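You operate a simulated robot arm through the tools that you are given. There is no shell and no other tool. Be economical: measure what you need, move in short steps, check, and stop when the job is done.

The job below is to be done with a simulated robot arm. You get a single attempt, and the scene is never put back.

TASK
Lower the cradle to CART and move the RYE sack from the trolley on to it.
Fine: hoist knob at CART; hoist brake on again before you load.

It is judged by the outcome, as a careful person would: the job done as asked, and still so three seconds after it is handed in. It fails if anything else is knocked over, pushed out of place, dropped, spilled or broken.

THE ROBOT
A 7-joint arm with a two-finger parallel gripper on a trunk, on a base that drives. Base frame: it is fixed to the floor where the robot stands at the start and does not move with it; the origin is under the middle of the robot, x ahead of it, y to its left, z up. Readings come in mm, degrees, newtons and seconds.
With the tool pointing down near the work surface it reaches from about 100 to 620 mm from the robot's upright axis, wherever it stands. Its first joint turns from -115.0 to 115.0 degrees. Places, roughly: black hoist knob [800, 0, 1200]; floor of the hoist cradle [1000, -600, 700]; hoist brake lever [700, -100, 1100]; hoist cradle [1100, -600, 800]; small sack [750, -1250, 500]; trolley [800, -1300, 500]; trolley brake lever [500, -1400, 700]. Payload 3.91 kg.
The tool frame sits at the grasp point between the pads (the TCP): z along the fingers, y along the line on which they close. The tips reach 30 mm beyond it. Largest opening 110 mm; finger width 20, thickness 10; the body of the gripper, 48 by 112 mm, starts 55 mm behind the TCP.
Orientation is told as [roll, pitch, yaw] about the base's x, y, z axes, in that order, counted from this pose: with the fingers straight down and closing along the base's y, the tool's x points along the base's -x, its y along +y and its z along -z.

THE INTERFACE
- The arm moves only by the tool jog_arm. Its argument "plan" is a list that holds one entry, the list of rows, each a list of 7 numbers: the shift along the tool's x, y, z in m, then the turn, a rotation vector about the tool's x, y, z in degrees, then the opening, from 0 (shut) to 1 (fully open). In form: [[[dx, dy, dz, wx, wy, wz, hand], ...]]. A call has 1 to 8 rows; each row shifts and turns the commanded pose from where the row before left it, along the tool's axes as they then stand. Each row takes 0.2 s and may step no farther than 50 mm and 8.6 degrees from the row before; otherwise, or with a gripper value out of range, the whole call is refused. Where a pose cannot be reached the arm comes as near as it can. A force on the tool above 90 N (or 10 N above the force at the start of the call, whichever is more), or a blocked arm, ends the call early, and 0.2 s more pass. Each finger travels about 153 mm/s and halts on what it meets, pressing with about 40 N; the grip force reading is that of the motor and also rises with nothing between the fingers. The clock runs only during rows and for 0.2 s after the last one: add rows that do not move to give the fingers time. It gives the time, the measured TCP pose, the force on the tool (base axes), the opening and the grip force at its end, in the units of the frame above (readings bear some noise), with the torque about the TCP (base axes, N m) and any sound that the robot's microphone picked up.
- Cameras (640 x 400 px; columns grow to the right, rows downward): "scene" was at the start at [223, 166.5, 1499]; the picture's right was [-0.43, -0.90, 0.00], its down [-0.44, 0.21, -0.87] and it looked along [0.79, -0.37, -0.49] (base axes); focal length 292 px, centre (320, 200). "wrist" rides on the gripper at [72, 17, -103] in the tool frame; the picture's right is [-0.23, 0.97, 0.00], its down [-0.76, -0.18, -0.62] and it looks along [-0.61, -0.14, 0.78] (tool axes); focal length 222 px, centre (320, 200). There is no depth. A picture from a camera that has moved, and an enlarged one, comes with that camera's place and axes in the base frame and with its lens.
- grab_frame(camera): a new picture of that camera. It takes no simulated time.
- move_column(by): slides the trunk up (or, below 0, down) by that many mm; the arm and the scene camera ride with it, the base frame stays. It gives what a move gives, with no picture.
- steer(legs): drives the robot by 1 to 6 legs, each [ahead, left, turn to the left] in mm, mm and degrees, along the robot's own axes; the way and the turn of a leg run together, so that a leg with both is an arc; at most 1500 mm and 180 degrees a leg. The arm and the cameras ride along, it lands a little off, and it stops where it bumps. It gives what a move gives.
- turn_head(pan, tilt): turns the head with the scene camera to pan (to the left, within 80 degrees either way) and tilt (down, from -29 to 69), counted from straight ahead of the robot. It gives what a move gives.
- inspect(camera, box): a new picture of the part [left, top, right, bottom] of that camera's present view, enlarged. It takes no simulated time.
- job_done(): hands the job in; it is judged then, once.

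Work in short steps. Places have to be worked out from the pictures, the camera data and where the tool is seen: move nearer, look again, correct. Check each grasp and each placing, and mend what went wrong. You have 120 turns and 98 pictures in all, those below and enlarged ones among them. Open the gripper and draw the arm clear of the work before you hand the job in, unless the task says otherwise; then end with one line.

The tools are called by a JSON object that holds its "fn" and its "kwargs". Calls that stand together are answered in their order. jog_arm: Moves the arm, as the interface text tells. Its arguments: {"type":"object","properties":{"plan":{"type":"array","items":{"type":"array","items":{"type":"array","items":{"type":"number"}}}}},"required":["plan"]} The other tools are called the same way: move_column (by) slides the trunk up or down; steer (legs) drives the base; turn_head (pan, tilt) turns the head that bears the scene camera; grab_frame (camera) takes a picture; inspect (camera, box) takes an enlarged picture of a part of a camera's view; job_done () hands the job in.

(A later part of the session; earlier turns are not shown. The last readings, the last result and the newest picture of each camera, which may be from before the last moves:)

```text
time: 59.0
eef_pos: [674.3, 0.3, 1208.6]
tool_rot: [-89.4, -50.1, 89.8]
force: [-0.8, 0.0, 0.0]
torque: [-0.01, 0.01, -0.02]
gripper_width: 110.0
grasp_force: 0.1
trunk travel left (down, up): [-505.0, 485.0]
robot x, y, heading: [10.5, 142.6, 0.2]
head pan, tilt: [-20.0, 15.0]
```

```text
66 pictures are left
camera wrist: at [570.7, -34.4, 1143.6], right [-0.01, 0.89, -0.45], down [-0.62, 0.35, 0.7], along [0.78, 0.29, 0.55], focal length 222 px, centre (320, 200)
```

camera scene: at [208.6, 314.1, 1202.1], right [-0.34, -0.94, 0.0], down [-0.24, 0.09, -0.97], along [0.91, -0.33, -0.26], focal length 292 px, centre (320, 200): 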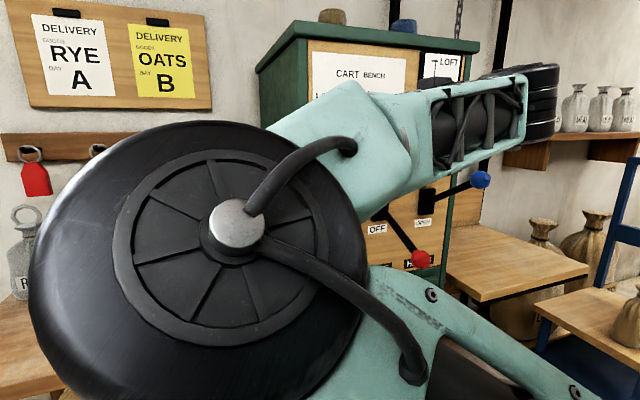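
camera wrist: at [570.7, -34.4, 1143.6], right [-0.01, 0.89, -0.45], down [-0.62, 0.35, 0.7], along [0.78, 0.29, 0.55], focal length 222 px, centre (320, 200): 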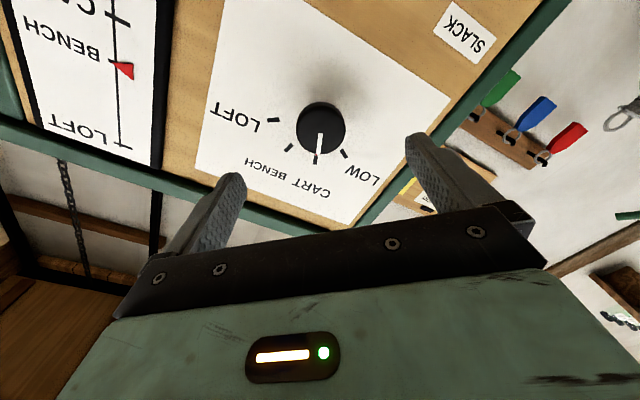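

The knob points at CART, but the level pointer still reads BENCH. I turn the gripper back upright, retreat a bit and look at the whole panel.

{"fn": "jog_arm", "kwargs": {"plan": [[[0, 0, 0, 0, 0, 8, 1], [0, 0, 0, 0, 0, 8, 1], [0, 0, 0, 0, 0, 8, 1], [0, 0, 0, 0, 0, 8, 1], [0, 0, 0, 0, 0, 8, 1], [0, 0, 0, 0, 0, 0, 1]]]}}

{"fn": "steer", "kwargs": {"legs": [[-250, 0, 0]]}}

{"fn": "grab_frame", "kwargs": {"camera": "wrist"}}

{"fn": "grab_frame", "kwargs": {"camera": "scene"}}

```text
time: 60.4
eef_pos: [674.9, 2.4, 1209.6]
tool_rot: [16.6, -89.6, -16.3]
force: [-1.1, -0.2, 0.1]
torque: [0.03, -0.01, -0.05]
gripper_width: 109.9
grasp_force: 0.0
trunk travel left (down, up): [-505.0, 485.0]
robot x, y, heading: [10.4, 136.1, 0.2]
head pan, tilt: [-20.0, 15.0]
```

```text
time: 62.3
eef_pos: [423.3, 1.5, 1209.3]
tool_rot: [-0.5, -89.6, 0.8]
force: [-0.1, -1.0, -0.4]
torque: [0.02, 0.01, -0.02]
gripper_width: 110.1
grasp_force: 0.0
trunk travel left (down, up): [-505.0, 485.0]
robot x, y, heading: [-243.5, 141.5, 0.2]
head pan, tilt: [-20.0, 15.0]
```

```text
65 pictures are left
camera wrist: at [319.3, 16.6, 1137.7], right [0.0, 0.97, 0.23], down [-0.62, -0.18, 0.77], along [0.79, -0.14, 0.6], focal length 222 px, centre (320, 200)
```

wrist: 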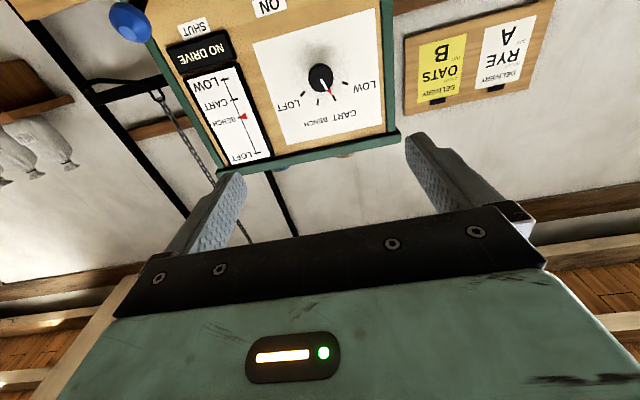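

```text
64 pictures are left
camera scene: at [-12.9, 313.6, 1202.1], right [-0.34, -0.94, 0.0], down [-0.24, 0.09, -0.97], along [0.91, -0.33, -0.26], focal length 292 px, centre (320, 200)
```

scene: 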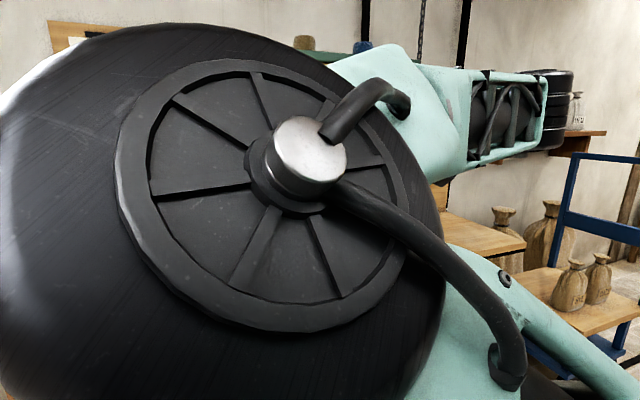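

Still NO DRIVE, so something else interlocks it. I lower the arm out of the view and look over the whole hoist, including what is above and below it.

{"fn": "turn_head", "kwargs": {"pan": -35, "tilt": -20}}

{"fn": "grab_frame", "kwargs": {"camera": "scene"}}

{"fn": "inspect", "kwargs": {"camera": "wrist", "box": [90, 0, 410, 170]}}

```text
time: 63.3
eef_pos: [424.1, 0.5, 1209.0]
tool_rot: [0.1, -89.6, 0.3]
force: [-0.1, 0.2, -0.1]
torque: [-0.01, 0.02, -0.02]
gripper_width: 110.0
grasp_force: 0.0
trunk travel left (down, up): [-505.0, 485.0]
robot x, y, heading: [-242.8, 138.1, 0.1]
head pan, tilt: [-35.0, -20.0]
```

```text
63 pictures are left
camera scene: at [-38.3, 301.9, 1255.4], right [-0.57, -0.82, 0.0], down [0.28, -0.19, -0.94], along [0.77, -0.54, 0.34], focal length 292 px, centre (320, 200)
```

scene: 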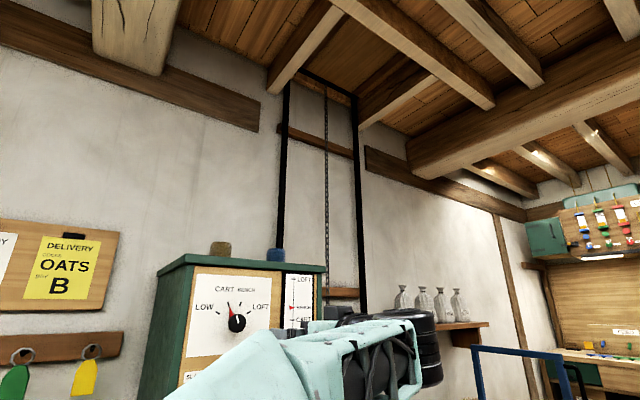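

```text
2.00 times, centred on (250, 85) of wrist
camera zoom: at [319.3, 16.5, 1137.7], right [0.0, 0.97, 0.23], down [-0.62, -0.18, 0.77], along [0.79, -0.14, 0.6], focal length 444 px, centre (460, 430)
```

zoom: 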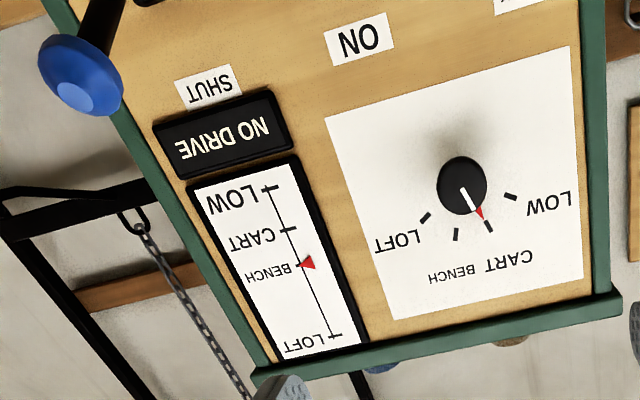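

Nothing obvious is overhead. I check how the levers are seated by moving the arm down out of the camera's line and viewing the panel closely.

{"fn": "turn_head", "kwargs": {"pan": -10, "tilt": 10}}

{"fn": "jog_arm", "kwargs": {"plan": [[[0.04, -0.03, 0, 0, 0, 0, 1], [0.04, -0.03, 0, 0, 0, 0, 1], [0.04, -0.03, 0, 0, 0, 0, 1], [0.03, -0.03, 0, 0, 0, 0, 1], [0, 0, 0, 0, 0, 0, 1]]]}}

{"fn": "grab_frame", "kwargs": {"camera": "scene"}}

```text
time: 64.2
eef_pos: [423.1, 1.1, 1209.5]
tool_rot: [-0.2, -89.6, 0.5]
force: [0.5, -0.3, -0.1]
torque: [0.01, 0.01, 0.0]
gripper_width: 110.0
grasp_force: 0.1
trunk travel left (down, up): [-505.0, 485.0]
robot x, y, heading: [-240.1, 136.2, 0.2]
head pan, tilt: [-10.0, 10.0]
```

```text
time: 65.4
eef_pos: [422.5, -118.0, 1058.8]
tool_rot: [0.2, -89.6, 0.2]
force: [0.2, -0.3, 0.0]
torque: [0.0, -0.01, -0.01]
gripper_width: 110.0
grasp_force: 0.1
trunk travel left (down, up): [-505.0, 485.0]
robot x, y, heading: [-243.0, 137.1, -0.1]
head pan, tilt: [-10.0, 10.0]
```

```text
61 pictures are left
camera scene: at [-9.2, 329.5, 1210.2], right [-0.17, -0.99, 0.0], down [-0.17, 0.03, -0.98], along [0.97, -0.17, -0.17], focal length 292 px, centre (320, 200)
```

scene: 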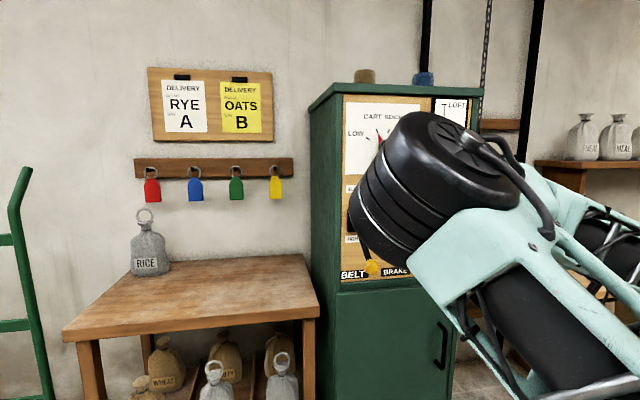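

The elbow blocks the head camera, so I use the wrist camera.

{"fn": "grab_frame", "kwargs": {"camera": "wrist"}}

```text
60 pictures are left
camera wrist: at [318.4, -102.4, 988.3], right [0.0, 0.97, 0.23], down [-0.62, -0.18, 0.77], along [0.79, -0.14, 0.6], focal length 222 px, centre (320, 200)
```

wrist: 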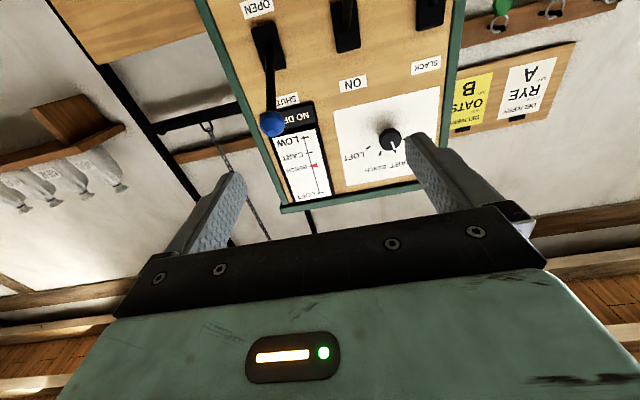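

I need a proper look at the levers, so I drive to the right and look back left past the arm.

{"fn": "steer", "kwargs": {"legs": [[0, -300, 0]]}}

{"fn": "turn_head", "kwargs": {"pan": 8, "tilt": 15}}

{"fn": "grab_frame", "kwargs": {"camera": "scene"}}

```text
time: 67.5
eef_pos: [423.2, -418.5, 1060.3]
tool_rot: [-0.3, -89.5, 0.7]
force: [-0.9, -0.5, 0.5]
torque: [-0.02, 0.03, 0.02]
gripper_width: 110.2
grasp_force: 0.0
trunk travel left (down, up): [-505.0, 485.0]
robot x, y, heading: [-241.3, -165.2, 0.4]
head pan, tilt: [-10.0, 10.0]
```

```text
time: 68.3
eef_pos: [423.6, -418.0, 1059.6]
tool_rot: [-0.1, -89.7, 0.5]
force: [-0.2, 0.8, 0.3]
torque: [0.0, 0.0, 0.03]
gripper_width: 110.1
grasp_force: 0.1
trunk travel left (down, up): [-505.0, 485.0]
robot x, y, heading: [-238.3, -162.2, 0.0]
head pan, tilt: [8.0, 15.0]
```

```text
59 pictures are left
camera scene: at [-7.6, 57.2, 1202.1], right [0.14, -0.99, 0.0], down [-0.26, -0.04, -0.97], along [0.96, 0.14, -0.26], focal length 292 px, centre (320, 200)
```

scene: 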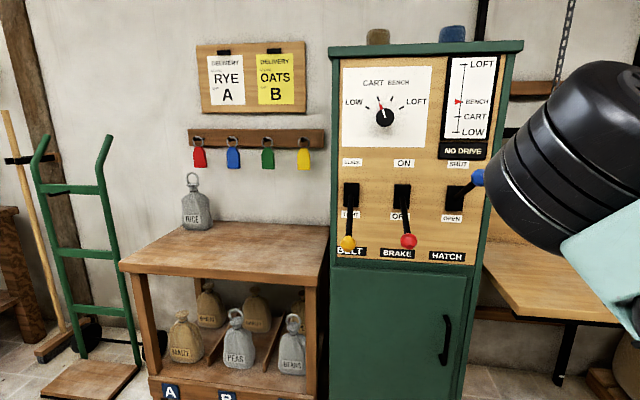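

Now I zoom on the panel.

{"fn": "inspect", "kwargs": {"camera": "scene", "box": [325, 40, 525, 265]}}

{"fn": "inspect", "kwargs": {"camera": "scene", "box": [330, 140, 500, 265]}}

```text
1.78 times, centred on (425, 152) of scene
camera zoom: at [-7.6, 57.2, 1202.1], right [0.14, -0.99, 0.0], down [-0.26, -0.04, -0.97], along [0.96, 0.14, -0.26], focal length 518 px, centre (133, 284)
```

zoom: 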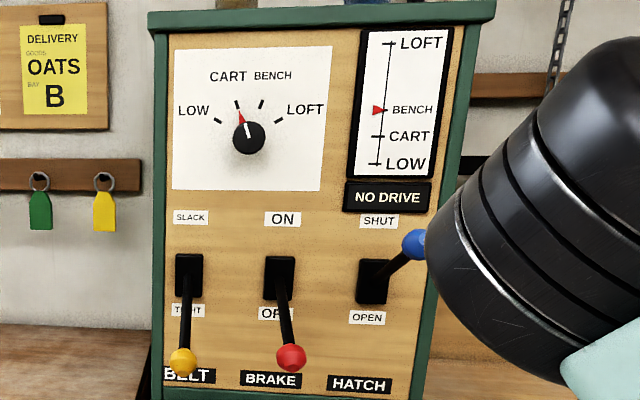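

```text
3.20 times, centred on (415, 202) of scene
camera zoom: at [-7.6, 57.2, 1202.1], right [0.14, -0.99, 0.0], down [-0.26, -0.04, -0.97], along [0.96, 0.14, -0.26], focal length 933 px, centre (16, 192)
```

zoom: 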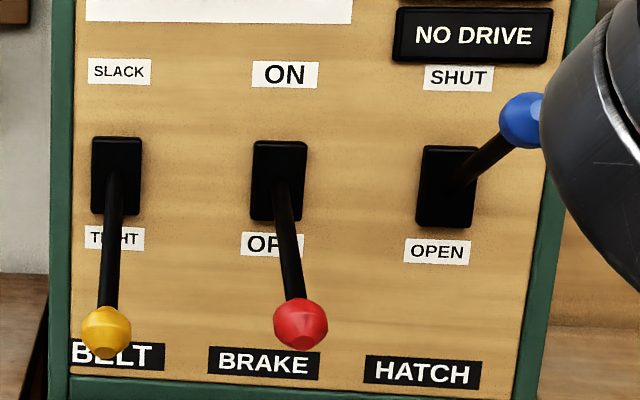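

Both levers are clearly at TIGHT and OFF, yet it still shows NO DRIVE. Before touching the hatch I look for other clues: the ceiling hatch and the rest of the room.

{"fn": "turn_head", "kwargs": {"pan": -10, "tilt": -29}}

{"fn": "grab_frame", "kwargs": {"camera": "scene"}}

{"fn": "turn_head", "kwargs": {"pan": -75, "tilt": 15}}

{"fn": "grab_frame", "kwargs": {"camera": "scene"}}

```text
time: 69.4
eef_pos: [422.9, -417.5, 1058.8]
tool_rot: [-0.2, -89.5, 0.6]
force: [-0.6, 0.6, -0.8]
torque: [0.0, -0.04, 0.02]
gripper_width: 110.0
grasp_force: 0.0
trunk travel left (down, up): [-505.0, 485.0]
robot x, y, heading: [-239.5, -159.0, 0.4]
head pan, tilt: [-10.0, -28.6]
```

```text
56 pictures are left
camera scene: at [-33.9, 32.5, 1266.3], right [-0.17, -0.99, 0.0], down [0.47, -0.08, -0.88], along [0.87, -0.15, 0.48], focal length 292 px, centre (320, 200)
```

scene: 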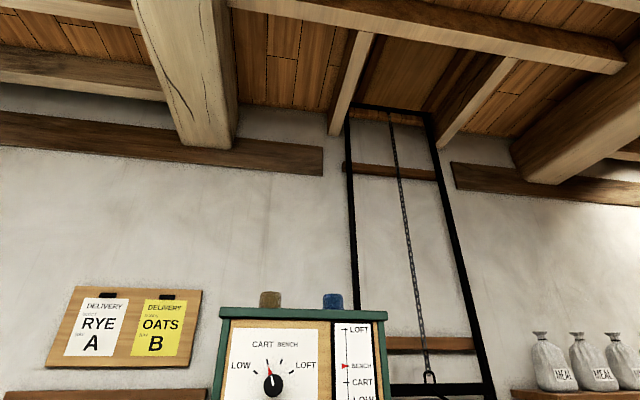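

```text
time: 70.8
eef_pos: [423.7, -418.5, 1059.4]
tool_rot: [-0.2, -89.5, 0.7]
force: [-0.4, 0.3, -0.3]
torque: [0.0, 0.0, -0.01]
gripper_width: 110.4
grasp_force: 0.1
trunk travel left (down, up): [-505.0, 485.0]
robot x, y, heading: [-240.0, -163.3, 0.1]
head pan, tilt: [-75.0, 15.0]
```

```text
55 pictures are left
camera scene: at [-75.4, -46.2, 1202.1], right [-0.96, -0.26, 0.0], down [-0.07, 0.25, -0.97], along [0.25, -0.93, -0.26], focal length 292 px, centre (320, 200)
```

scene: 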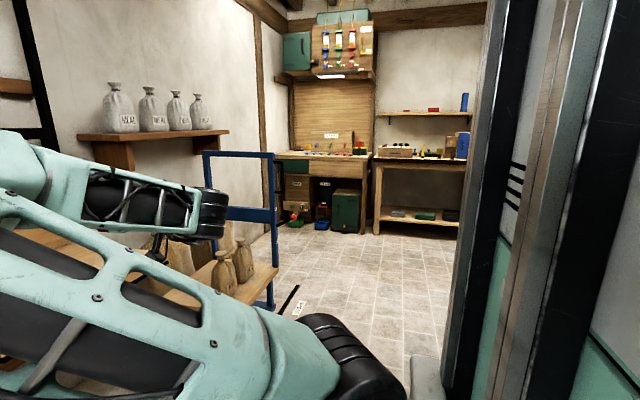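

No further clue there. My estimates suggest the levers may be 2–3° short of their stops, so I go back and press them firmly home, the belt first.

{"fn": "steer", "kwargs": {"legs": [[0, 380, 0]]}}

{"fn": "move_column", "kwargs": {"by": -90}}

{"fn": "jog_arm", "kwargs": {"plan": [[[0.012, 0.03, 0.01, 0, 0, 0, 1], [0.012, 0.03, 0.01, 0, 0, 0, 1], [0.012, 0.03, 0.01, 0, 0, 0, 1], [0.002, 0.03, 0.01, 0, 0, 0, 1], [0, 0, 0, 0, 0, 0, 1]]]}}

{"fn": "steer", "kwargs": {"legs": [[110, 0, 0]]}}

{"fn": "grab_frame", "kwargs": {"camera": "wrist"}}

```text
time: 73.2
eef_pos: [422.4, -36.2, 1059.9]
tool_rot: [-0.2, -89.6, 0.5]
force: [1.0, -0.3, 0.3]
torque: [-0.02, 0.0, -0.01]
gripper_width: 109.8
grasp_force: 0.0
trunk travel left (down, up): [-505.0, 485.0]
robot x, y, heading: [-247.1, 224.8, 0.2]
head pan, tilt: [-75.0, 15.0]
```

```text
time: 74.4
eef_pos: [422.9, -35.9, 969.5]
tool_rot: [0.1, -89.7, 0.3]
force: [0.4, -0.5, -0.7]
torque: [0.0, 0.02, 0.02]
gripper_width: 110.0
grasp_force: 0.2
trunk travel left (down, up): [-415.0, 575.0]
robot x, y, heading: [-243.9, 219.3, 0.3]
head pan, tilt: [-75.0, 15.0]
```

```text
time: 75.6
eef_pos: [461.8, 85.5, 931.0]
tool_rot: [1.7, -89.6, -1.3]
force: [-0.6, -0.1, -0.3]
torque: [0.0, -0.02, 0.0]
gripper_width: 109.8
grasp_force: 0.1
trunk travel left (down, up): [-415.0, 575.0]
robot x, y, heading: [-245.1, 215.7, 0.3]
head pan, tilt: [-75.0, 15.0]
```

```text
time: 76.8
eef_pos: [571.2, 85.1, 930.9]
tool_rot: [0.7, -89.6, -0.1]
force: [-0.3, 0.4, 0.0]
torque: [-0.01, -0.03, 0.01]
gripper_width: 110.2
grasp_force: 0.0
trunk travel left (down, up): [-415.0, 575.0]
robot x, y, heading: [-131.2, 223.2, 0.1]
head pan, tilt: [-75.0, 15.0]
```

```text
54 pictures are left
camera wrist: at [468.2, 101.6, 860.2], right [-0.01, 0.97, 0.23], down [-0.62, -0.18, 0.77], along [0.79, -0.14, 0.6], focal length 222 px, centre (320, 200)
```

wrist: 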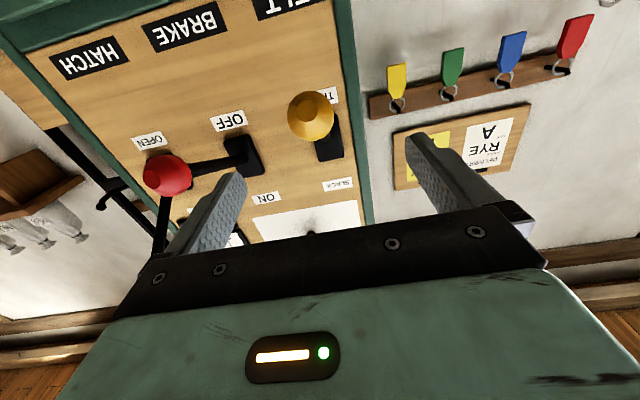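

The yellow ball is actually at z≈916, so the lever went fully to its stop on its own and the levers aren't the issue. I'll inspect the cradle and the trolley closely (trolley brake state, anything locking the cradle) before trying the hatch.

{"fn": "steer", "kwargs": {"legs": [[-150, 0, 0], [0, -900, 0]]}}

{"fn": "turn_head", "kwargs": {"pan": 5, "tilt": 25}}

{"fn": "grab_frame", "kwargs": {"camera": "scene"}}

{"fn": "turn_head", "kwargs": {"pan": -50, "tilt": 30}}

{"fn": "grab_frame", "kwargs": {"camera": "scene"}}

```text
time: 82.6
eef_pos: [427.4, -822.6, 930.9]
tool_rot: [0.6, -89.6, 0.0]
force: [-0.2, 0.5, -0.2]
torque: [-0.02, 0.0, 0.03]
gripper_width: 110.1
grasp_force: 0.0
trunk travel left (down, up): [-415.0, 575.0]
robot x, y, heading: [-271.7, -686.7, 0.3]
head pan, tilt: [-75.0, 15.0]
```

```text
time: 84.1
eef_pos: [427.0, -822.9, 931.3]
tool_rot: [0.7, -89.7, -0.4]
force: [0.5, -0.3, 0.8]
torque: [-0.02, 0.02, 0.0]
gripper_width: 110.0
grasp_force: 0.0
trunk travel left (down, up): [-415.0, 575.0]
robot x, y, heading: [-276.4, -692.5, 0.2]
head pan, tilt: [5.0, 25.0]
```

```text
53 pictures are left
camera scene: at [-44.0, -474.4, 1095.9], right [0.09, -1.0, 0.0], down [-0.42, -0.04, -0.91], along [0.9, 0.08, -0.42], focal length 292 px, centre (320, 200)
```

scene: 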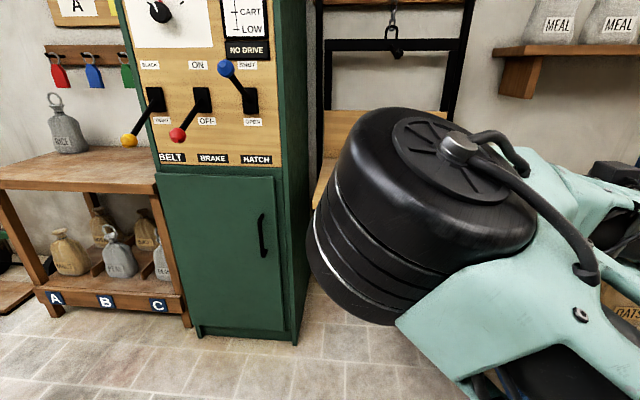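

```text
time: 85.3
eef_pos: [427.9, -824.3, 931.2]
tool_rot: [0.9, -89.6, -0.4]
force: [-0.1, 0.3, -0.1]
torque: [-0.04, -0.02, 0.0]
gripper_width: 110.0
grasp_force: 0.1
trunk travel left (down, up): [-415.0, 575.0]
robot x, y, heading: [-273.6, -690.4, 0.3]
head pan, tilt: [-50.0, 30.0]
```

```text
52 pictures are left
camera scene: at [-77.2, -551.8, 1087.9], right [-0.76, -0.65, 0.0], down [-0.32, 0.38, -0.87], along [0.56, -0.66, -0.5], focal length 292 px, centre (320, 200)
```

scene: 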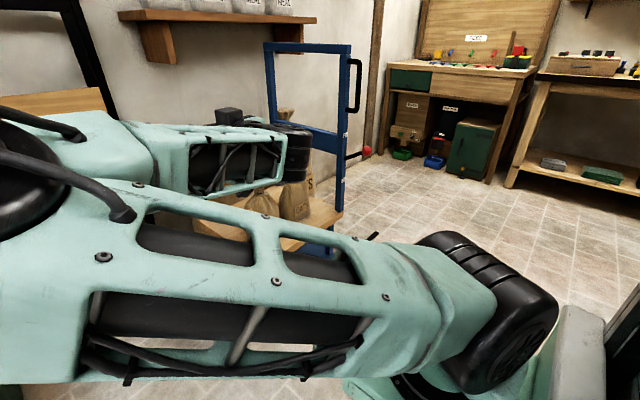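

I zoom on the trolley's brake lever and the labels on its frame.

{"fn": "inspect", "kwargs": {"camera": "scene", "box": [310, 100, 410, 200]}}

```text
4.00 times, centred on (360, 150) of scene
camera zoom: at [-77.2, -551.8, 1087.9], right [-0.76, -0.65, 0.0], down [-0.32, 0.38, -0.87], along [0.56, -0.66, -0.5], focal length 1166 px, centre (160, 400)
```

zoom: 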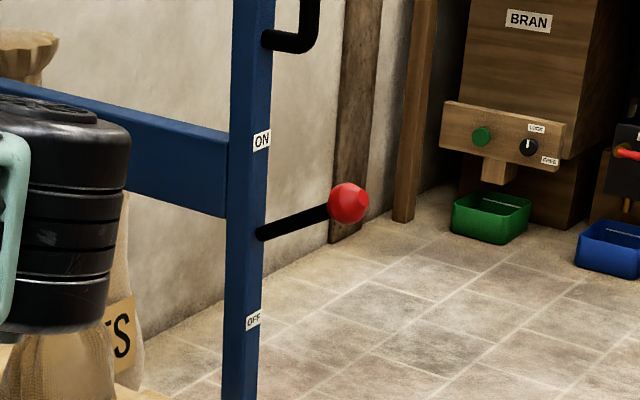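

The trolley stands at its HOIST mark and has its own brake. The hoist chain runs up through the shut ceiling hatch, so a hatch interlock is the likeliest remaining cause of NO DRIVE. I go to the blue lever to try it; that can be undone, and I'll watch closely.

{"fn": "steer", "kwargs": {"legs": [[0, 625, 0]]}}

{"fn": "jog_arm", "kwargs": {"plan": [[[-0.04, 0, 0, 0, 0, 0, 1], [-0.04, 0, 0, 0, 0, 0, 1], [-0.04, 0, 0, 0, 0, 0, 1], [-0.036, 0, 0, 0, 0, 0, 1], [0, 0, 0, 0, 0, 0, 1]]]}}

{"fn": "steer", "kwargs": {"legs": [[140, 0, 0]]}}

{"fn": "grab_frame", "kwargs": {"camera": "wrist"}}

```text
time: 88.9
eef_pos: [423.8, -195.2, 931.6]
tool_rot: [1.0, -89.7, -0.4]
force: [-0.1, 0.1, -0.2]
torque: [0.0, 0.01, -0.01]
gripper_width: 109.9
grasp_force: 0.0
trunk travel left (down, up): [-415.0, 575.0]
robot x, y, heading: [-280.5, -60.6, 1.0]
head pan, tilt: [-50.0, 30.0]
```

```text
time: 90.1
eef_pos: [425.1, -194.0, 1087.3]
tool_rot: [-0.2, -89.6, 0.8]
force: [-0.4, 0.4, -0.7]
torque: [0.03, 0.03, -0.02]
gripper_width: 110.0
grasp_force: 0.0
trunk travel left (down, up): [-415.0, 575.0]
robot x, y, heading: [-280.9, -60.3, 0.4]
head pan, tilt: [-50.0, 30.0]
```

```text
time: 91.4
eef_pos: [566.0, -193.6, 1087.0]
tool_rot: [1.0, -89.6, -0.4]
force: [-0.1, 0.5, 0.1]
torque: [-0.01, 0.01, 0.0]
gripper_width: 109.9
grasp_force: 0.2
trunk travel left (down, up): [-415.0, 575.0]
robot x, y, heading: [-136.2, -61.8, 0.2]
head pan, tilt: [-50.0, 30.0]
```

```text
50 pictures are left
camera wrist: at [461.8, -178.5, 1015.5], right [-0.01, 0.97, 0.23], down [-0.62, -0.18, 0.77], along [0.79, -0.13, 0.6], focal length 222 px, centre (320, 200)
```

wrist: 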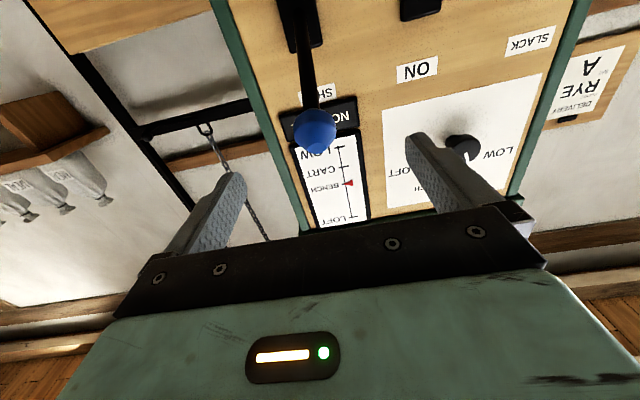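

The blue ball is at about (660, -198, 1086). I drive 35 mm closer, align and grip.

{"fn": "steer", "kwargs": {"legs": [[35, -4, 0]]}}

{"fn": "jog_arm", "kwargs": {"plan": [[[0, 0, 0.03, 0, 0, 0, 1], [0, 0, 0.03, 0, 0, 0, 1], [0, 0, 0, 0, 0, 0, 1], [0, 0, 0, 0, 0, 0, 0.3], [0, 0, 0, 0, 0, 0, 0.2], [0, 0, 0, 0, 0, 0, 0.2]]]}}

{"fn": "jog_arm", "kwargs": {"plan": [[[0.0187, 0, -0.0095, 0, 0, 0, 0.2], [0.0197, 0, -0.007, 0, 0, 0, 0.2], [0.0205, 0, -0.004, 0, 0, 0, 0.2], [0.021, 0, -0.001, 0, 0, 0, 0.2], [0.0205, 0, 0.002, 0, 0, 0, 0.2], [0.0205, 0, 0.0045, 0, 0, 0, 0.2], [0.0195, 0, 0.0075, 0, 0, 0, 0.2], [0.0135, 0, 0.0075, 0, 0, 0, 0.2]]]}}

```text
time: 92.2
eef_pos: [600.8, -197.7, 1085.6]
tool_rot: [0.7, -89.6, -0.4]
force: [-0.1, -0.6, 0.2]
torque: [0.02, -0.02, -0.03]
gripper_width: 110.1
grasp_force: 0.0
trunk travel left (down, up): [-415.0, 575.0]
robot x, y, heading: [-103.6, -63.7, 0.3]
head pan, tilt: [-50.0, 30.0]
```

```text
time: 93.7
eef_pos: [661.2, -196.5, 1086.2]
tool_rot: [3.7, -89.5, -3.1]
force: [6.9, -5.6, 0.1]
torque: [-0.01, -0.12, -0.04]
gripper_width: 37.3
grasp_force: 45.7
trunk travel left (down, up): [-415.0, 575.0]
robot x, y, heading: [-100.8, -65.8, 0.3]
head pan, tilt: [-50.0, 30.0]
```

```text
time: 95.5
eef_pos: [658.7, -196.3, 932.0]
tool_rot: [3.6, -89.5, -3.0]
force: [-11.8, -4.1, -1.4]
torque: [0.02, -0.6, -0.01]
gripper_width: 37.4
grasp_force: 45.1
trunk travel left (down, up): [-415.0, 575.0]
robot x, y, heading: [-108.3, -66.2, 0.4]
head pan, tilt: [-50.0, 30.0]
```

The hatch lever is down. I release, back off and look at the indicators and the hatch.

{"fn": "jog_arm", "kwargs": {"plan": [[[0, 0, 0, 0, 0, 0, 1], [0, 0, 0, 0, 0, 0, 1], [0, 0, -0.04, 0, 0, 0, 1], [0, 0, -0.04, 0, 0, 0, 1], [0, 0, 0, 0, 0, 0, 1]]]}}

{"fn": "turn_head", "kwargs": {"pan": 10, "tilt": 10}}

{"fn": "grab_frame", "kwargs": {"camera": "scene"}}

```text
time: 96.7
eef_pos: [586.0, -197.0, 935.6]
tool_rot: [1.0, -89.5, -0.4]
force: [0.5, -0.6, 0.7]
torque: [-0.02, 0.0, -0.02]
gripper_width: 110.1
grasp_force: 0.1
out of reach, approached as far as the arm can: row 4
trunk travel left (down, up): [-415.0, 575.0]
robot x, y, heading: [-102.5, -65.0, 0.8]
head pan, tilt: [-50.0, 30.0]
```

```text
time: 98.0
eef_pos: [585.9, -196.9, 934.8]
tool_rot: [0.8, -89.6, -0.3]
force: [-0.4, -0.1, 0.5]
torque: [-0.03, 0.0, -0.02]
gripper_width: 110.0
grasp_force: 0.1
trunk travel left (down, up): [-415.0, 575.0]
robot x, y, heading: [-102.6, -63.0, 0.4]
head pan, tilt: [10.0, 10.0]
```

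```text
49 pictures are left
camera scene: at [126.7, 157.7, 1120.2], right [0.18, -0.98, 0.0], down [-0.17, -0.03, -0.98], along [0.97, 0.18, -0.17], focal length 292 px, centre (320, 200)
```

scene: 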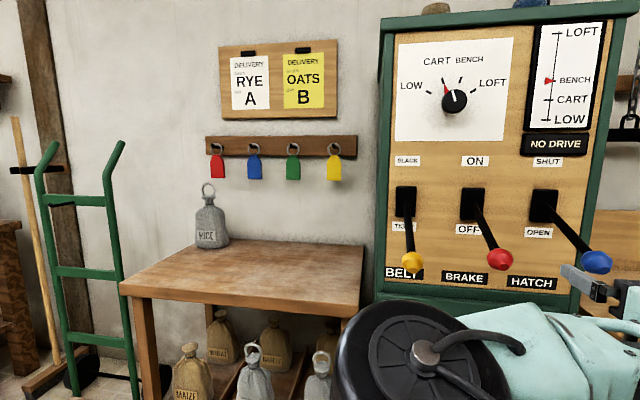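

Still NO DRIVE at BENCH, so the hatch is not the cause and I will put it back. First I examine the dial and display at high zoom.

{"fn": "inspect", "kwargs": {"camera": "scene", "box": [390, 20, 520, 150]}}

{"fn": "inspect", "kwargs": {"camera": "scene", "box": [510, 10, 640, 180]}}

```text
3.08 times, centred on (455, 85) of scene
camera zoom: at [126.7, 157.7, 1120.2], right [0.18, -0.98, 0.0], down [-0.17, -0.03, -0.98], along [0.97, 0.18, -0.17], focal length 897 px, centre (-95, 554)
```

zoom: 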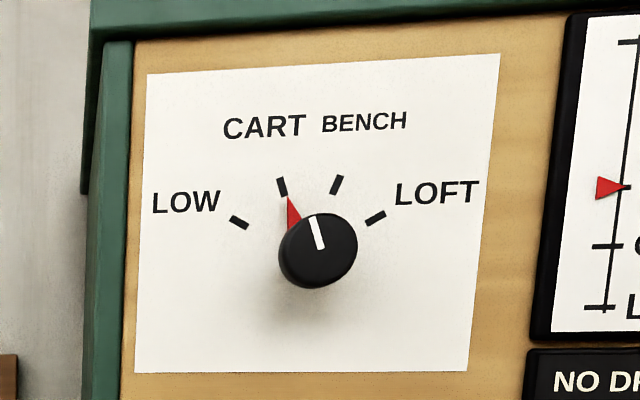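

```text
2.35 times, centred on (575, 95) of scene
camera zoom: at [126.7, 157.7, 1120.2], right [0.18, -0.98, 0.0], down [-0.17, -0.03, -0.98], along [0.97, 0.18, -0.17], focal length 686 px, centre (-280, 447)
```

zoom: 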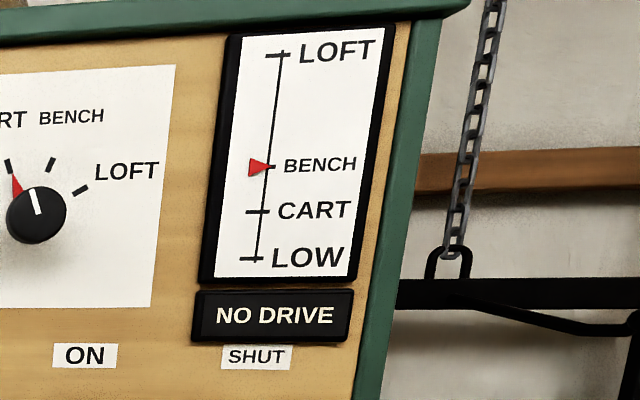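

The knob is properly at CART. Maybe the hatch needs time to open, so I wait a little, then look at the ceiling and the lamp again.

{"fn": "turn_head", "kwargs": {"pan": -12, "tilt": -18}}

{"fn": "jog_arm", "kwargs": {"plan": [[[0, 0, 0, 0, 0, 0, 1], [0, 0, 0, 0, 0, 0, 1], [0, 0, 0, 0, 0, 0, 1], [0, 0, 0, 0, 0, 0, 1], [0, 0, 0, 0, 0, 0, 1], [0, 0, 0, 0, 0, 0, 1], [0, 0, 0, 0, 0, 0, 1], [0, 0, 0, 0, 0, 0, 1]]]}}

{"fn": "grab_frame", "kwargs": {"camera": "scene"}}

```text
time: 98.9
eef_pos: [587.1, -198.7, 935.2]
tool_rot: [0.9, -89.6, -0.3]
force: [0.0, 0.1, -0.5]
torque: [0.03, -0.02, 0.01]
gripper_width: 109.9
grasp_force: 0.0
trunk travel left (down, up): [-415.0, 575.0]
robot x, y, heading: [-100.9, -64.8, 0.5]
head pan, tilt: [-12.0, -18.0]
```

```text
time: 100.7
eef_pos: [586.4, -196.8, 935.3]
tool_rot: [1.0, -89.5, -0.2]
force: [0.2, 1.0, -0.5]
torque: [-0.02, -0.01, 0.02]
gripper_width: 110.0
grasp_force: 0.0
trunk travel left (down, up): [-415.0, 575.0]
robot x, y, heading: [-107.5, -63.8, 0.4]
head pan, tilt: [-12.0, -18.0]
```

```text
46 pictures are left
camera scene: at [111.6, 125.4, 1162.8], right [-0.2, -0.98, 0.0], down [0.3, -0.06, -0.95], along [0.93, -0.19, 0.31], focal length 292 px, centre (320, 200)
```

scene: 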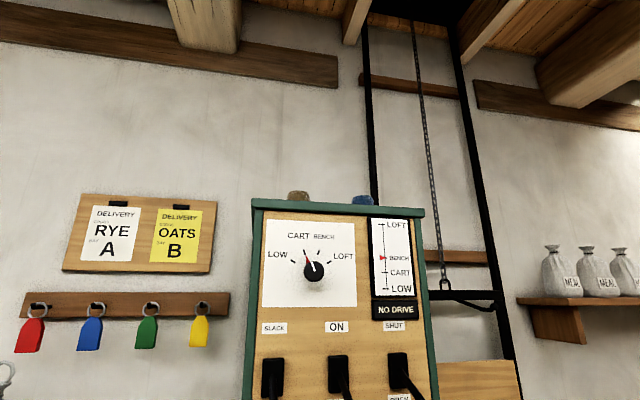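

The ceiling hatch did open, so the levers work, but there is still no drive. Belt TIGHT evidently isn't the way; a mill hoist lowers on its brake with the belt slack. I first shut the hatch again.

{"fn": "jog_arm", "kwargs": {"plan": [[[0.006, 0, 0.04, 0, 0, 0, 1], [0.006, 0, 0.038, 0, 0, 0, 1], [0, 0, 0, 0, 0, 0, 1], [0, 0, 0, 0, 0, 0, 0.3], [0, 0, 0, 0, 0, 0, 0.2], [0, 0, 0, 0, 0, 0, 0.2]]]}}

{"fn": "grab_frame", "kwargs": {"camera": "wrist"}}

```text
time: 102.1
eef_pos: [646.4, -196.5, 925.2]
tool_rot: [-1.2, -89.5, 1.8]
force: [2.1, 0.4, -0.6]
torque: [-0.15, 0.1, -0.06]
gripper_width: 35.7
grasp_force: 44.7
out of reach, approached as far as the arm can: row 2
trunk travel left (down, up): [-415.0, 575.0]
robot x, y, heading: [-108.1, -64.5, 0.3]
head pan, tilt: [-12.0, -18.0]
```

```text
45 pictures are left
camera wrist: at [541.3, -182.2, 853.8], right [-0.01, 0.97, 0.23], down [-0.62, -0.18, 0.77], along [0.79, -0.13, 0.6], focal length 222 px, centre (320, 200)
```

wrist: 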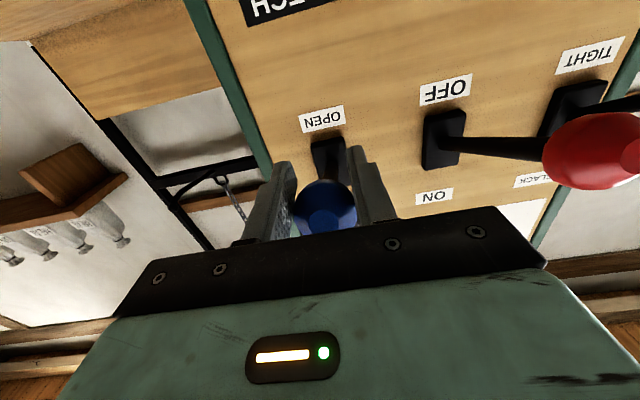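

The ball is gripped (slightly towards the tips). I move it up the reverse arc to SHUT.

{"fn": "jog_arm", "kwargs": {"plan": [[[-0.0184, 0, -0.0106, 0, 0, 0, 0.2], [-0.0196, 0, -0.008, 0, 0, 0, 0.2], [-0.0206, 0, -0.0051, 0, 0, 0, 0.2], [-0.0211, 0, -0.0023, 0, 0, 0, 0.2], [-0.0212, 0, 0.0008, 0, 0, 0, 0.2], [-0.0209, 0, 0.0037, 0, 0, 0, 0.2], [-0.0201, 0, 0.0065, 0, 0, 0, 0.2], [-0.02, 0, 0.0107, 0, 0, 0, 0.2]]]}}

{"fn": "grab_frame", "kwargs": {"camera": "wrist"}}

```text
time: 103.9
eef_pos: [639.1, -197.2, 1057.7]
tool_rot: [4.5, -86.4, -3.6]
force: [-14.8, 2.4, -46.5]
torque: [0.0, 0.27, 0.13]
gripper_width: 0.0
grasp_force: 38.0
trunk travel left (down, up): [-415.0, 575.0]
robot x, y, heading: [-104.7, -63.0, 0.3]
head pan, tilt: [-12.0, -18.0]
stopped in row 8: the force on the tool passed its limit at 157 N (the readings are from after the stop); the commanded pose is now the measured one
```

```text
44 pictures are left
camera wrist: at [530.6, -181.8, 992.3], right [0.0, 0.97, 0.23], down [-0.57, -0.19, 0.8], along [0.82, -0.13, 0.56], focal length 222 px, centre (320, 200)
```

wrist: 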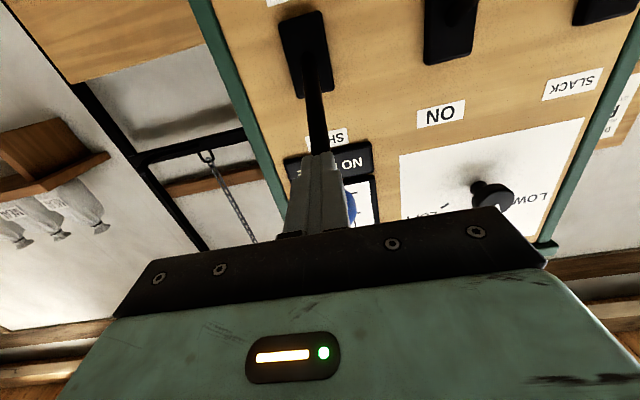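

The ball slipped out of the pads, but the shut fingers pushed the lever up against its SHUT stop. I ease down slightly and back away.

{"fn": "jog_arm", "kwargs": {"plan": [[[0.02, 0, -0.01, 0, 0, 0, 0], [0.01, 0, -0.04, 0, 0, 0, 0], [0, 0, 0, 0, 0, 0, 1], [0, 0, 0, 0, 0, 0, 1], [0, 0, 0, 0, 0, 0, 1]]]}}

{"fn": "turn_head", "kwargs": {"pan": 10, "tilt": 10}}

{"fn": "grab_frame", "kwargs": {"camera": "scene"}}

```text
time: 105.1
eef_pos: [585.4, -197.8, 1038.6]
tool_rot: [3.9, -87.4, -3.2]
force: [0.0, 0.3, -0.7]
torque: [0.0, 0.03, 0.03]
gripper_width: 110.1
grasp_force: 0.0
trunk travel left (down, up): [-415.0, 575.0]
robot x, y, heading: [-102.8, -65.8, 0.7]
head pan, tilt: [-12.0, -18.0]
```

```text
time: 106.0
eef_pos: [586.8, -197.1, 1036.6]
tool_rot: [4.0, -87.5, -3.3]
force: [-0.7, -0.6, 0.0]
torque: [0.0, -0.03, -0.01]
gripper_width: 109.8
grasp_force: 0.1
trunk travel left (down, up): [-415.0, 575.0]
robot x, y, heading: [-99.6, -67.2, 0.3]
head pan, tilt: [10.0, 10.0]
```

```text
43 pictures are left
camera scene: at [126.2, 157.9, 1120.3], right [0.18, -0.98, 0.0], down [-0.17, -0.03, -0.98], along [0.97, 0.18, -0.17], focal length 292 px, centre (320, 200)
```

scene: 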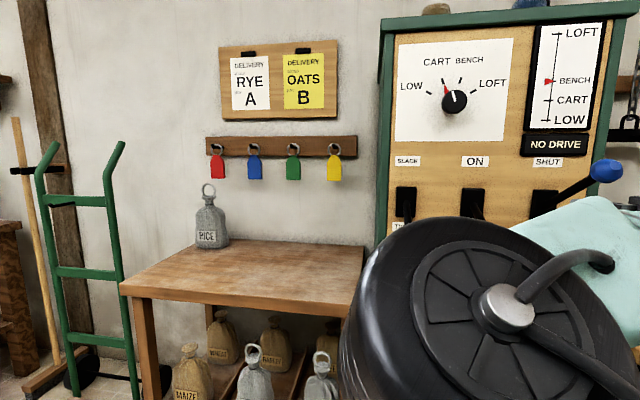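

The hatch is SHUT again. Next I put the brake ON: lower the trunk for more downward range and line up with the red ball near (664, -58, 920).

{"fn": "steer", "kwargs": {"legs": [[0, 140, 0]]}}

{"fn": "move_column", "kwargs": {"by": -60}}

{"fn": "jog_arm", "kwargs": {"plan": [[[0.028, 0, -0.005, 0, -2.5, 0, 1], [0.028, 0, 0, 0, 0, 0, 1], [0, 0, 0, 0, 0, 0, 1]]]}}

{"fn": "grab_frame", "kwargs": {"camera": "wrist"}}

```text
time: 107.3
eef_pos: [585.2, -55.8, 1036.9]
tool_rot: [4.1, -87.4, -3.4]
force: [0.7, 0.1, -0.4]
torque: [0.0, 0.01, -0.06]
gripper_width: 110.3
grasp_force: 0.1
trunk travel left (down, up): [-415.0, 575.0]
robot x, y, heading: [-104.3, 77.9, 0.3]
head pan, tilt: [10.0, 10.0]
```

```text
time: 108.3
eef_pos: [583.4, -56.9, 978.0]
tool_rot: [4.0, -87.4, -3.5]
force: [-0.3, 0.2, 0.5]
torque: [-0.02, 0.01, -0.02]
gripper_width: 109.9
grasp_force: 0.0
trunk travel left (down, up): [-355.0, 635.0]
robot x, y, heading: [-104.6, 77.4, 0.4]
head pan, tilt: [10.0, 10.0]
```

```text
time: 109.1
eef_pos: [578.2, -56.0, 921.6]
tool_rot: [63.6, -89.8, -62.9]
force: [-0.7, -0.7, -0.7]
torque: [-0.03, 0.0, 0.0]
gripper_width: 109.7
grasp_force: 0.2
trunk travel left (down, up): [-355.0, 635.0]
robot x, y, heading: [-103.7, 74.7, 0.6]
head pan, tilt: [10.0, 10.0]
```

```text
42 pictures are left
camera wrist: at [474.7, -40.6, 850.2], right [-0.01, 0.97, 0.23], down [-0.62, -0.19, 0.76], along [0.78, -0.14, 0.61], focal length 222 px, centre (320, 200)
```

wrist: 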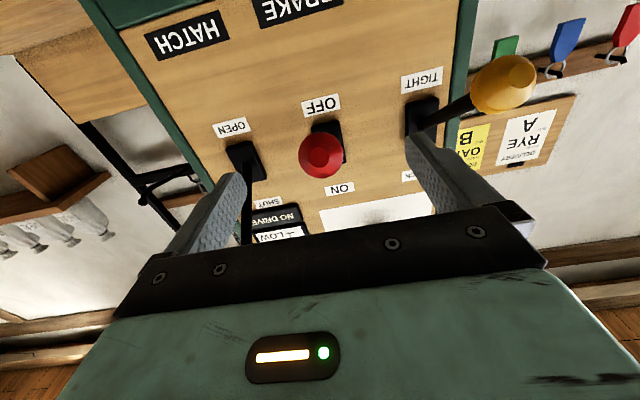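

The red ball sits at about z=932, while the yellow one, fully seated, is at 915. The brake lever may not be quite home at OFF, so I'll press it down from above with closed fingers.

{"fn": "jog_arm", "kwargs": {"plan": [[[-0.034, -0.002, 0, 0, 0, 0, 0], [-0.034, -0.002, 0, 0, 0, 0, 0], [0, 0, 0, 0, 0, 0, 0], [0, 0, 0.03, 0, 0, 0, 0], [0, 0, 0.03, 0, 0, 0, 0], [0, 0, 0, 0, 0, 0, 0]]]}}

{"fn": "jog_arm", "kwargs": {"plan": [[[0.015, 0, 0, 0, 0, 0, 0], [0.015, 0, 0, 0, 0, 0, 0], [0.01, 0, 0, 0, 0, 0, 0], [0.008, 0, 0, 0, 0, 0, 0], [0.006, 0, 0, 0, 0, 0, 0]]]}}

{"fn": "grab_frame", "kwargs": {"camera": "wrist"}}

{"fn": "grab_frame", "kwargs": {"camera": "scene"}}

```text
time: 110.5
eef_pos: [637.8, -58.3, 989.0]
tool_rot: [61.0, -89.7, -60.3]
force: [0.4, -0.6, 0.0]
torque: [-0.02, -0.03, -0.03]
gripper_width: 0.0
grasp_force: 38.0
trunk travel left (down, up): [-355.0, 635.0]
robot x, y, heading: [-105.0, 76.1, 0.4]
head pan, tilt: [10.0, 10.0]
```

```text
time: 111.7
eef_pos: [637.5, -58.5, 942.9]
tool_rot: [173.9, -89.2, -173.2]
force: [18.1, -2.5, 47.6]
torque: [0.05, -0.63, -0.08]
gripper_width: 0.1
grasp_force: 38.0
trunk travel left (down, up): [-355.0, 635.0]
robot x, y, heading: [-106.4, 76.4, 0.3]
head pan, tilt: [10.0, 10.0]
```

```text
41 pictures are left
camera wrist: at [535.3, -43.8, 869.6], right [-0.01, 0.97, 0.23], down [-0.63, -0.19, 0.75], along [0.77, -0.13, 0.62], focal length 222 px, centre (320, 200)
```

wrist: 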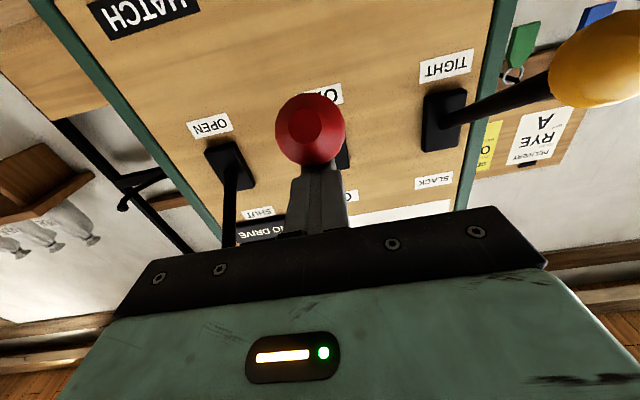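

```text
40 pictures are left
camera scene: at [124.5, 299.5, 1061.4], right [0.18, -0.98, 0.0], down [-0.17, -0.03, -0.98], along [0.97, 0.18, -0.17], focal length 292 px, centre (320, 200)
```

scene: 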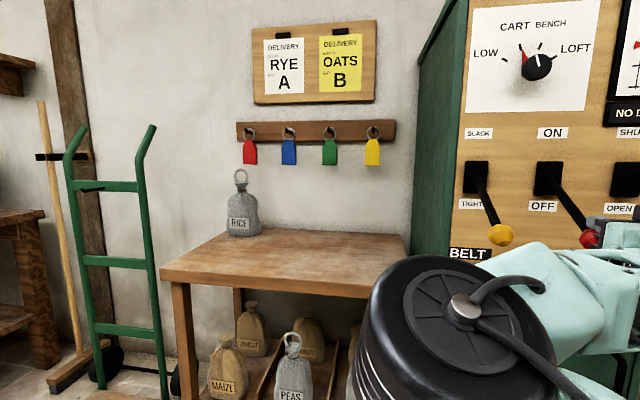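

The brake lever is now pressed hard against its stop with 48 N. I look at the display.

{"fn": "turn_head", "kwargs": {"pan": -15, "tilt": 5}}

{"fn": "grab_frame", "kwargs": {"camera": "scene"}}

```text
time: 112.6
eef_pos: [636.7, -58.9, 942.7]
tool_rot: [176.6, -89.0, -176.0]
force: [19.7, -3.6, 55.1]
torque: [-0.01, -0.74, -0.04]
gripper_width: 0.0
grasp_force: 37.7
trunk travel left (down, up): [-355.0, 635.0]
robot x, y, heading: [-106.7, 79.3, 0.3]
head pan, tilt: [-15.0, 5.0]
```

```text
39 pictures are left
camera scene: at [121.7, 259.7, 1068.7], right [-0.25, -0.97, 0.0], down [-0.08, 0.02, -1.0], along [0.96, -0.25, -0.09], focal length 292 px, centre (320, 200)
```

scene: 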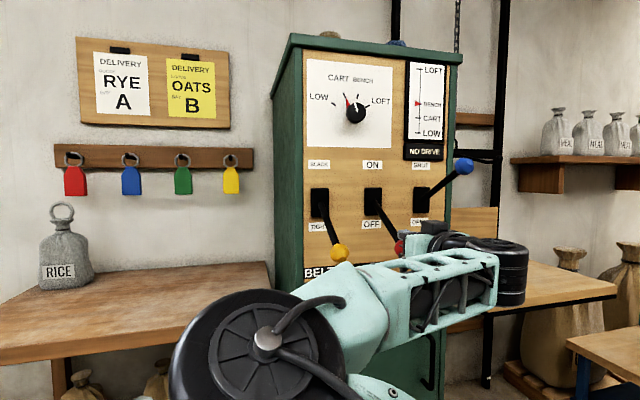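

Still NO DRIVE. Re-triangulating the trolley lever shows its ball above its pivot, so the trolley brake is already ON. That leaves lowering on the brake with the belt slack, as found. I'll first put the brake back ON, then slacken the belt, then ease the brake off while watching. First I reposition to grip the red ball.

{"fn": "jog_arm", "kwargs": {"plan": [[[-0.04, 0, 0, 0, 0, 0, 0], [0, 0, -0.04, 0, 0, 0, 0], [0, 0, -0.025, 0, 0, 0, 1], [0.03, 0, 0, 0, 0, 0, 1], [0.036, 0, 0, 0, 0, 0, 1], [0, 0, 0, 0, 0, 0, 1]]]}}

{"fn": "grab_frame", "kwargs": {"camera": "wrist"}}

```text
time: 114.0
eef_pos: [573.1, -60.0, 909.9]
tool_rot: [60.7, -89.8, -60.2]
force: [0.0, 0.0, 0.5]
torque: [-0.01, 0.01, 0.0]
gripper_width: 109.9
grasp_force: 0.0
trunk travel left (down, up): [-355.0, 635.0]
robot x, y, heading: [-104.7, 77.2, 0.5]
head pan, tilt: [-15.0, 5.0]
```

```text
38 pictures are left
camera wrist: at [470.1, -44.9, 838.1], right [-0.01, 0.97, 0.23], down [-0.62, -0.19, 0.76], along [0.78, -0.13, 0.61], focal length 222 px, centre (320, 200)
```

wrist: 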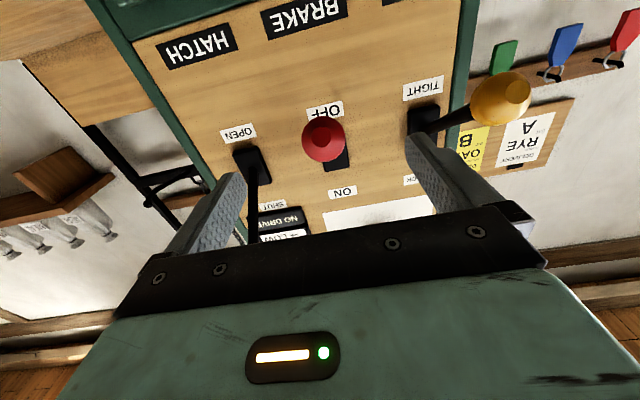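

The red ball is at about (665, -57, 921). I advance and grip it.

{"fn": "jog_arm", "kwargs": {"plan": [[[-0.005, 0.001, 0.045, 0, 0, 0, 1], [-0.006, 0.001, 0.045, 0, 0, 0, 1], [0, 0, 0, 0, 0, 0, 1], [0, 0, 0, 0, 0, 0, 0.3], [0, 0, 0, 0, 0, 0, 0.2], [0, 0, 0, 0, 0, 0, 0.2]]]}}

```text
time: 115.4
eef_pos: [663.6, -57.1, 919.7]
tool_rot: [58.5, -89.9, -57.7]
force: [3.1, 1.2, 0.7]
torque: [0.09, 0.1, 0.0]
gripper_width: 37.2
grasp_force: 44.8
trunk travel left (down, up): [-355.0, 635.0]
robot x, y, heading: [-104.9, 75.4, 0.4]
head pan, tilt: [-15.0, 5.0]
```

Well gripped. I move the brake lever up the arc to ON.

{"fn": "jog_arm", "kwargs": {"plan": [[[-0.0184, 0, -0.0106, 0, 0, 0, 0.2], [-0.0196, 0, -0.008, 0, 0, 0, 0.2], [-0.0206, 0, -0.0051, 0, 0, 0, 0.2], [-0.0211, 0, -0.0023, 0, 0, 0, 0.2], [-0.0212, 0, 0.0008, 0, 0, 0, 0.2], [-0.0209, 0, 0.0037, 0, 0, 0, 0.2], [-0.0201, 0, 0.0065, 0, 0, 0, 0.2], [-0.0214, 0, 0.0107, 0, 0, 0, 0.2]]]}}

{"fn": "inspect", "kwargs": {"camera": "scene", "box": [270, 40, 500, 280]}}

```text
time: 117.2
eef_pos: [659.9, -57.0, 1083.6]
tool_rot: [79.9, -89.8, -79.3]
force: [-0.5, 0.3, -0.6]
torque: [-0.02, 0.01, -0.02]
gripper_width: 22.1
grasp_force: 0.0
trunk travel left (down, up): [-355.0, 635.0]
robot x, y, heading: [-105.7, 77.3, 0.4]
head pan, tilt: [-15.0, 5.0]
```

```text
1.67 times, centred on (385, 160) of scene
camera zoom: at [122.7, 259.5, 1068.3], right [-0.25, -0.97, 0.0], down [-0.08, 0.02, -1.0], along [0.96, -0.25, -0.09], focal length 486 px, centre (212, 267)
```

zoom: 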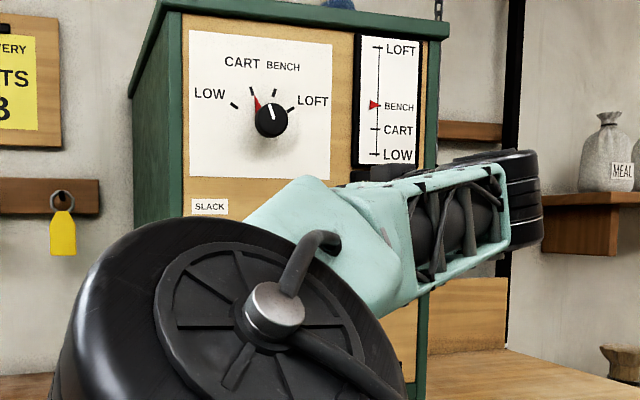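

The ball slipped out of the grip on the way. I check where the lever is.

{"fn": "grab_frame", "kwargs": {"camera": "wrist"}}

```text
36 pictures are left
camera wrist: at [555.8, -42.5, 1013.0], right [-0.01, 0.97, 0.23], down [-0.62, -0.19, 0.76], along [0.78, -0.14, 0.61], focal length 222 px, centre (320, 200)
```

wrist: 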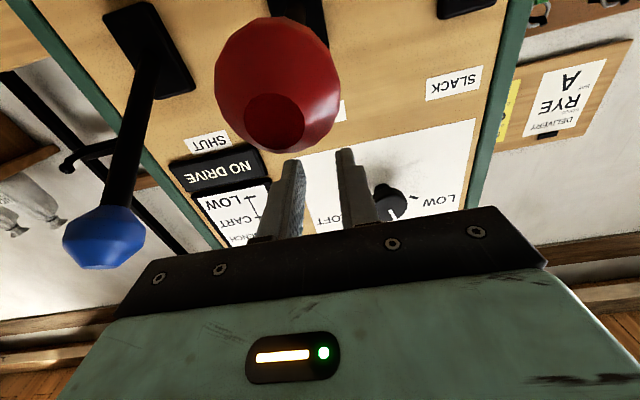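

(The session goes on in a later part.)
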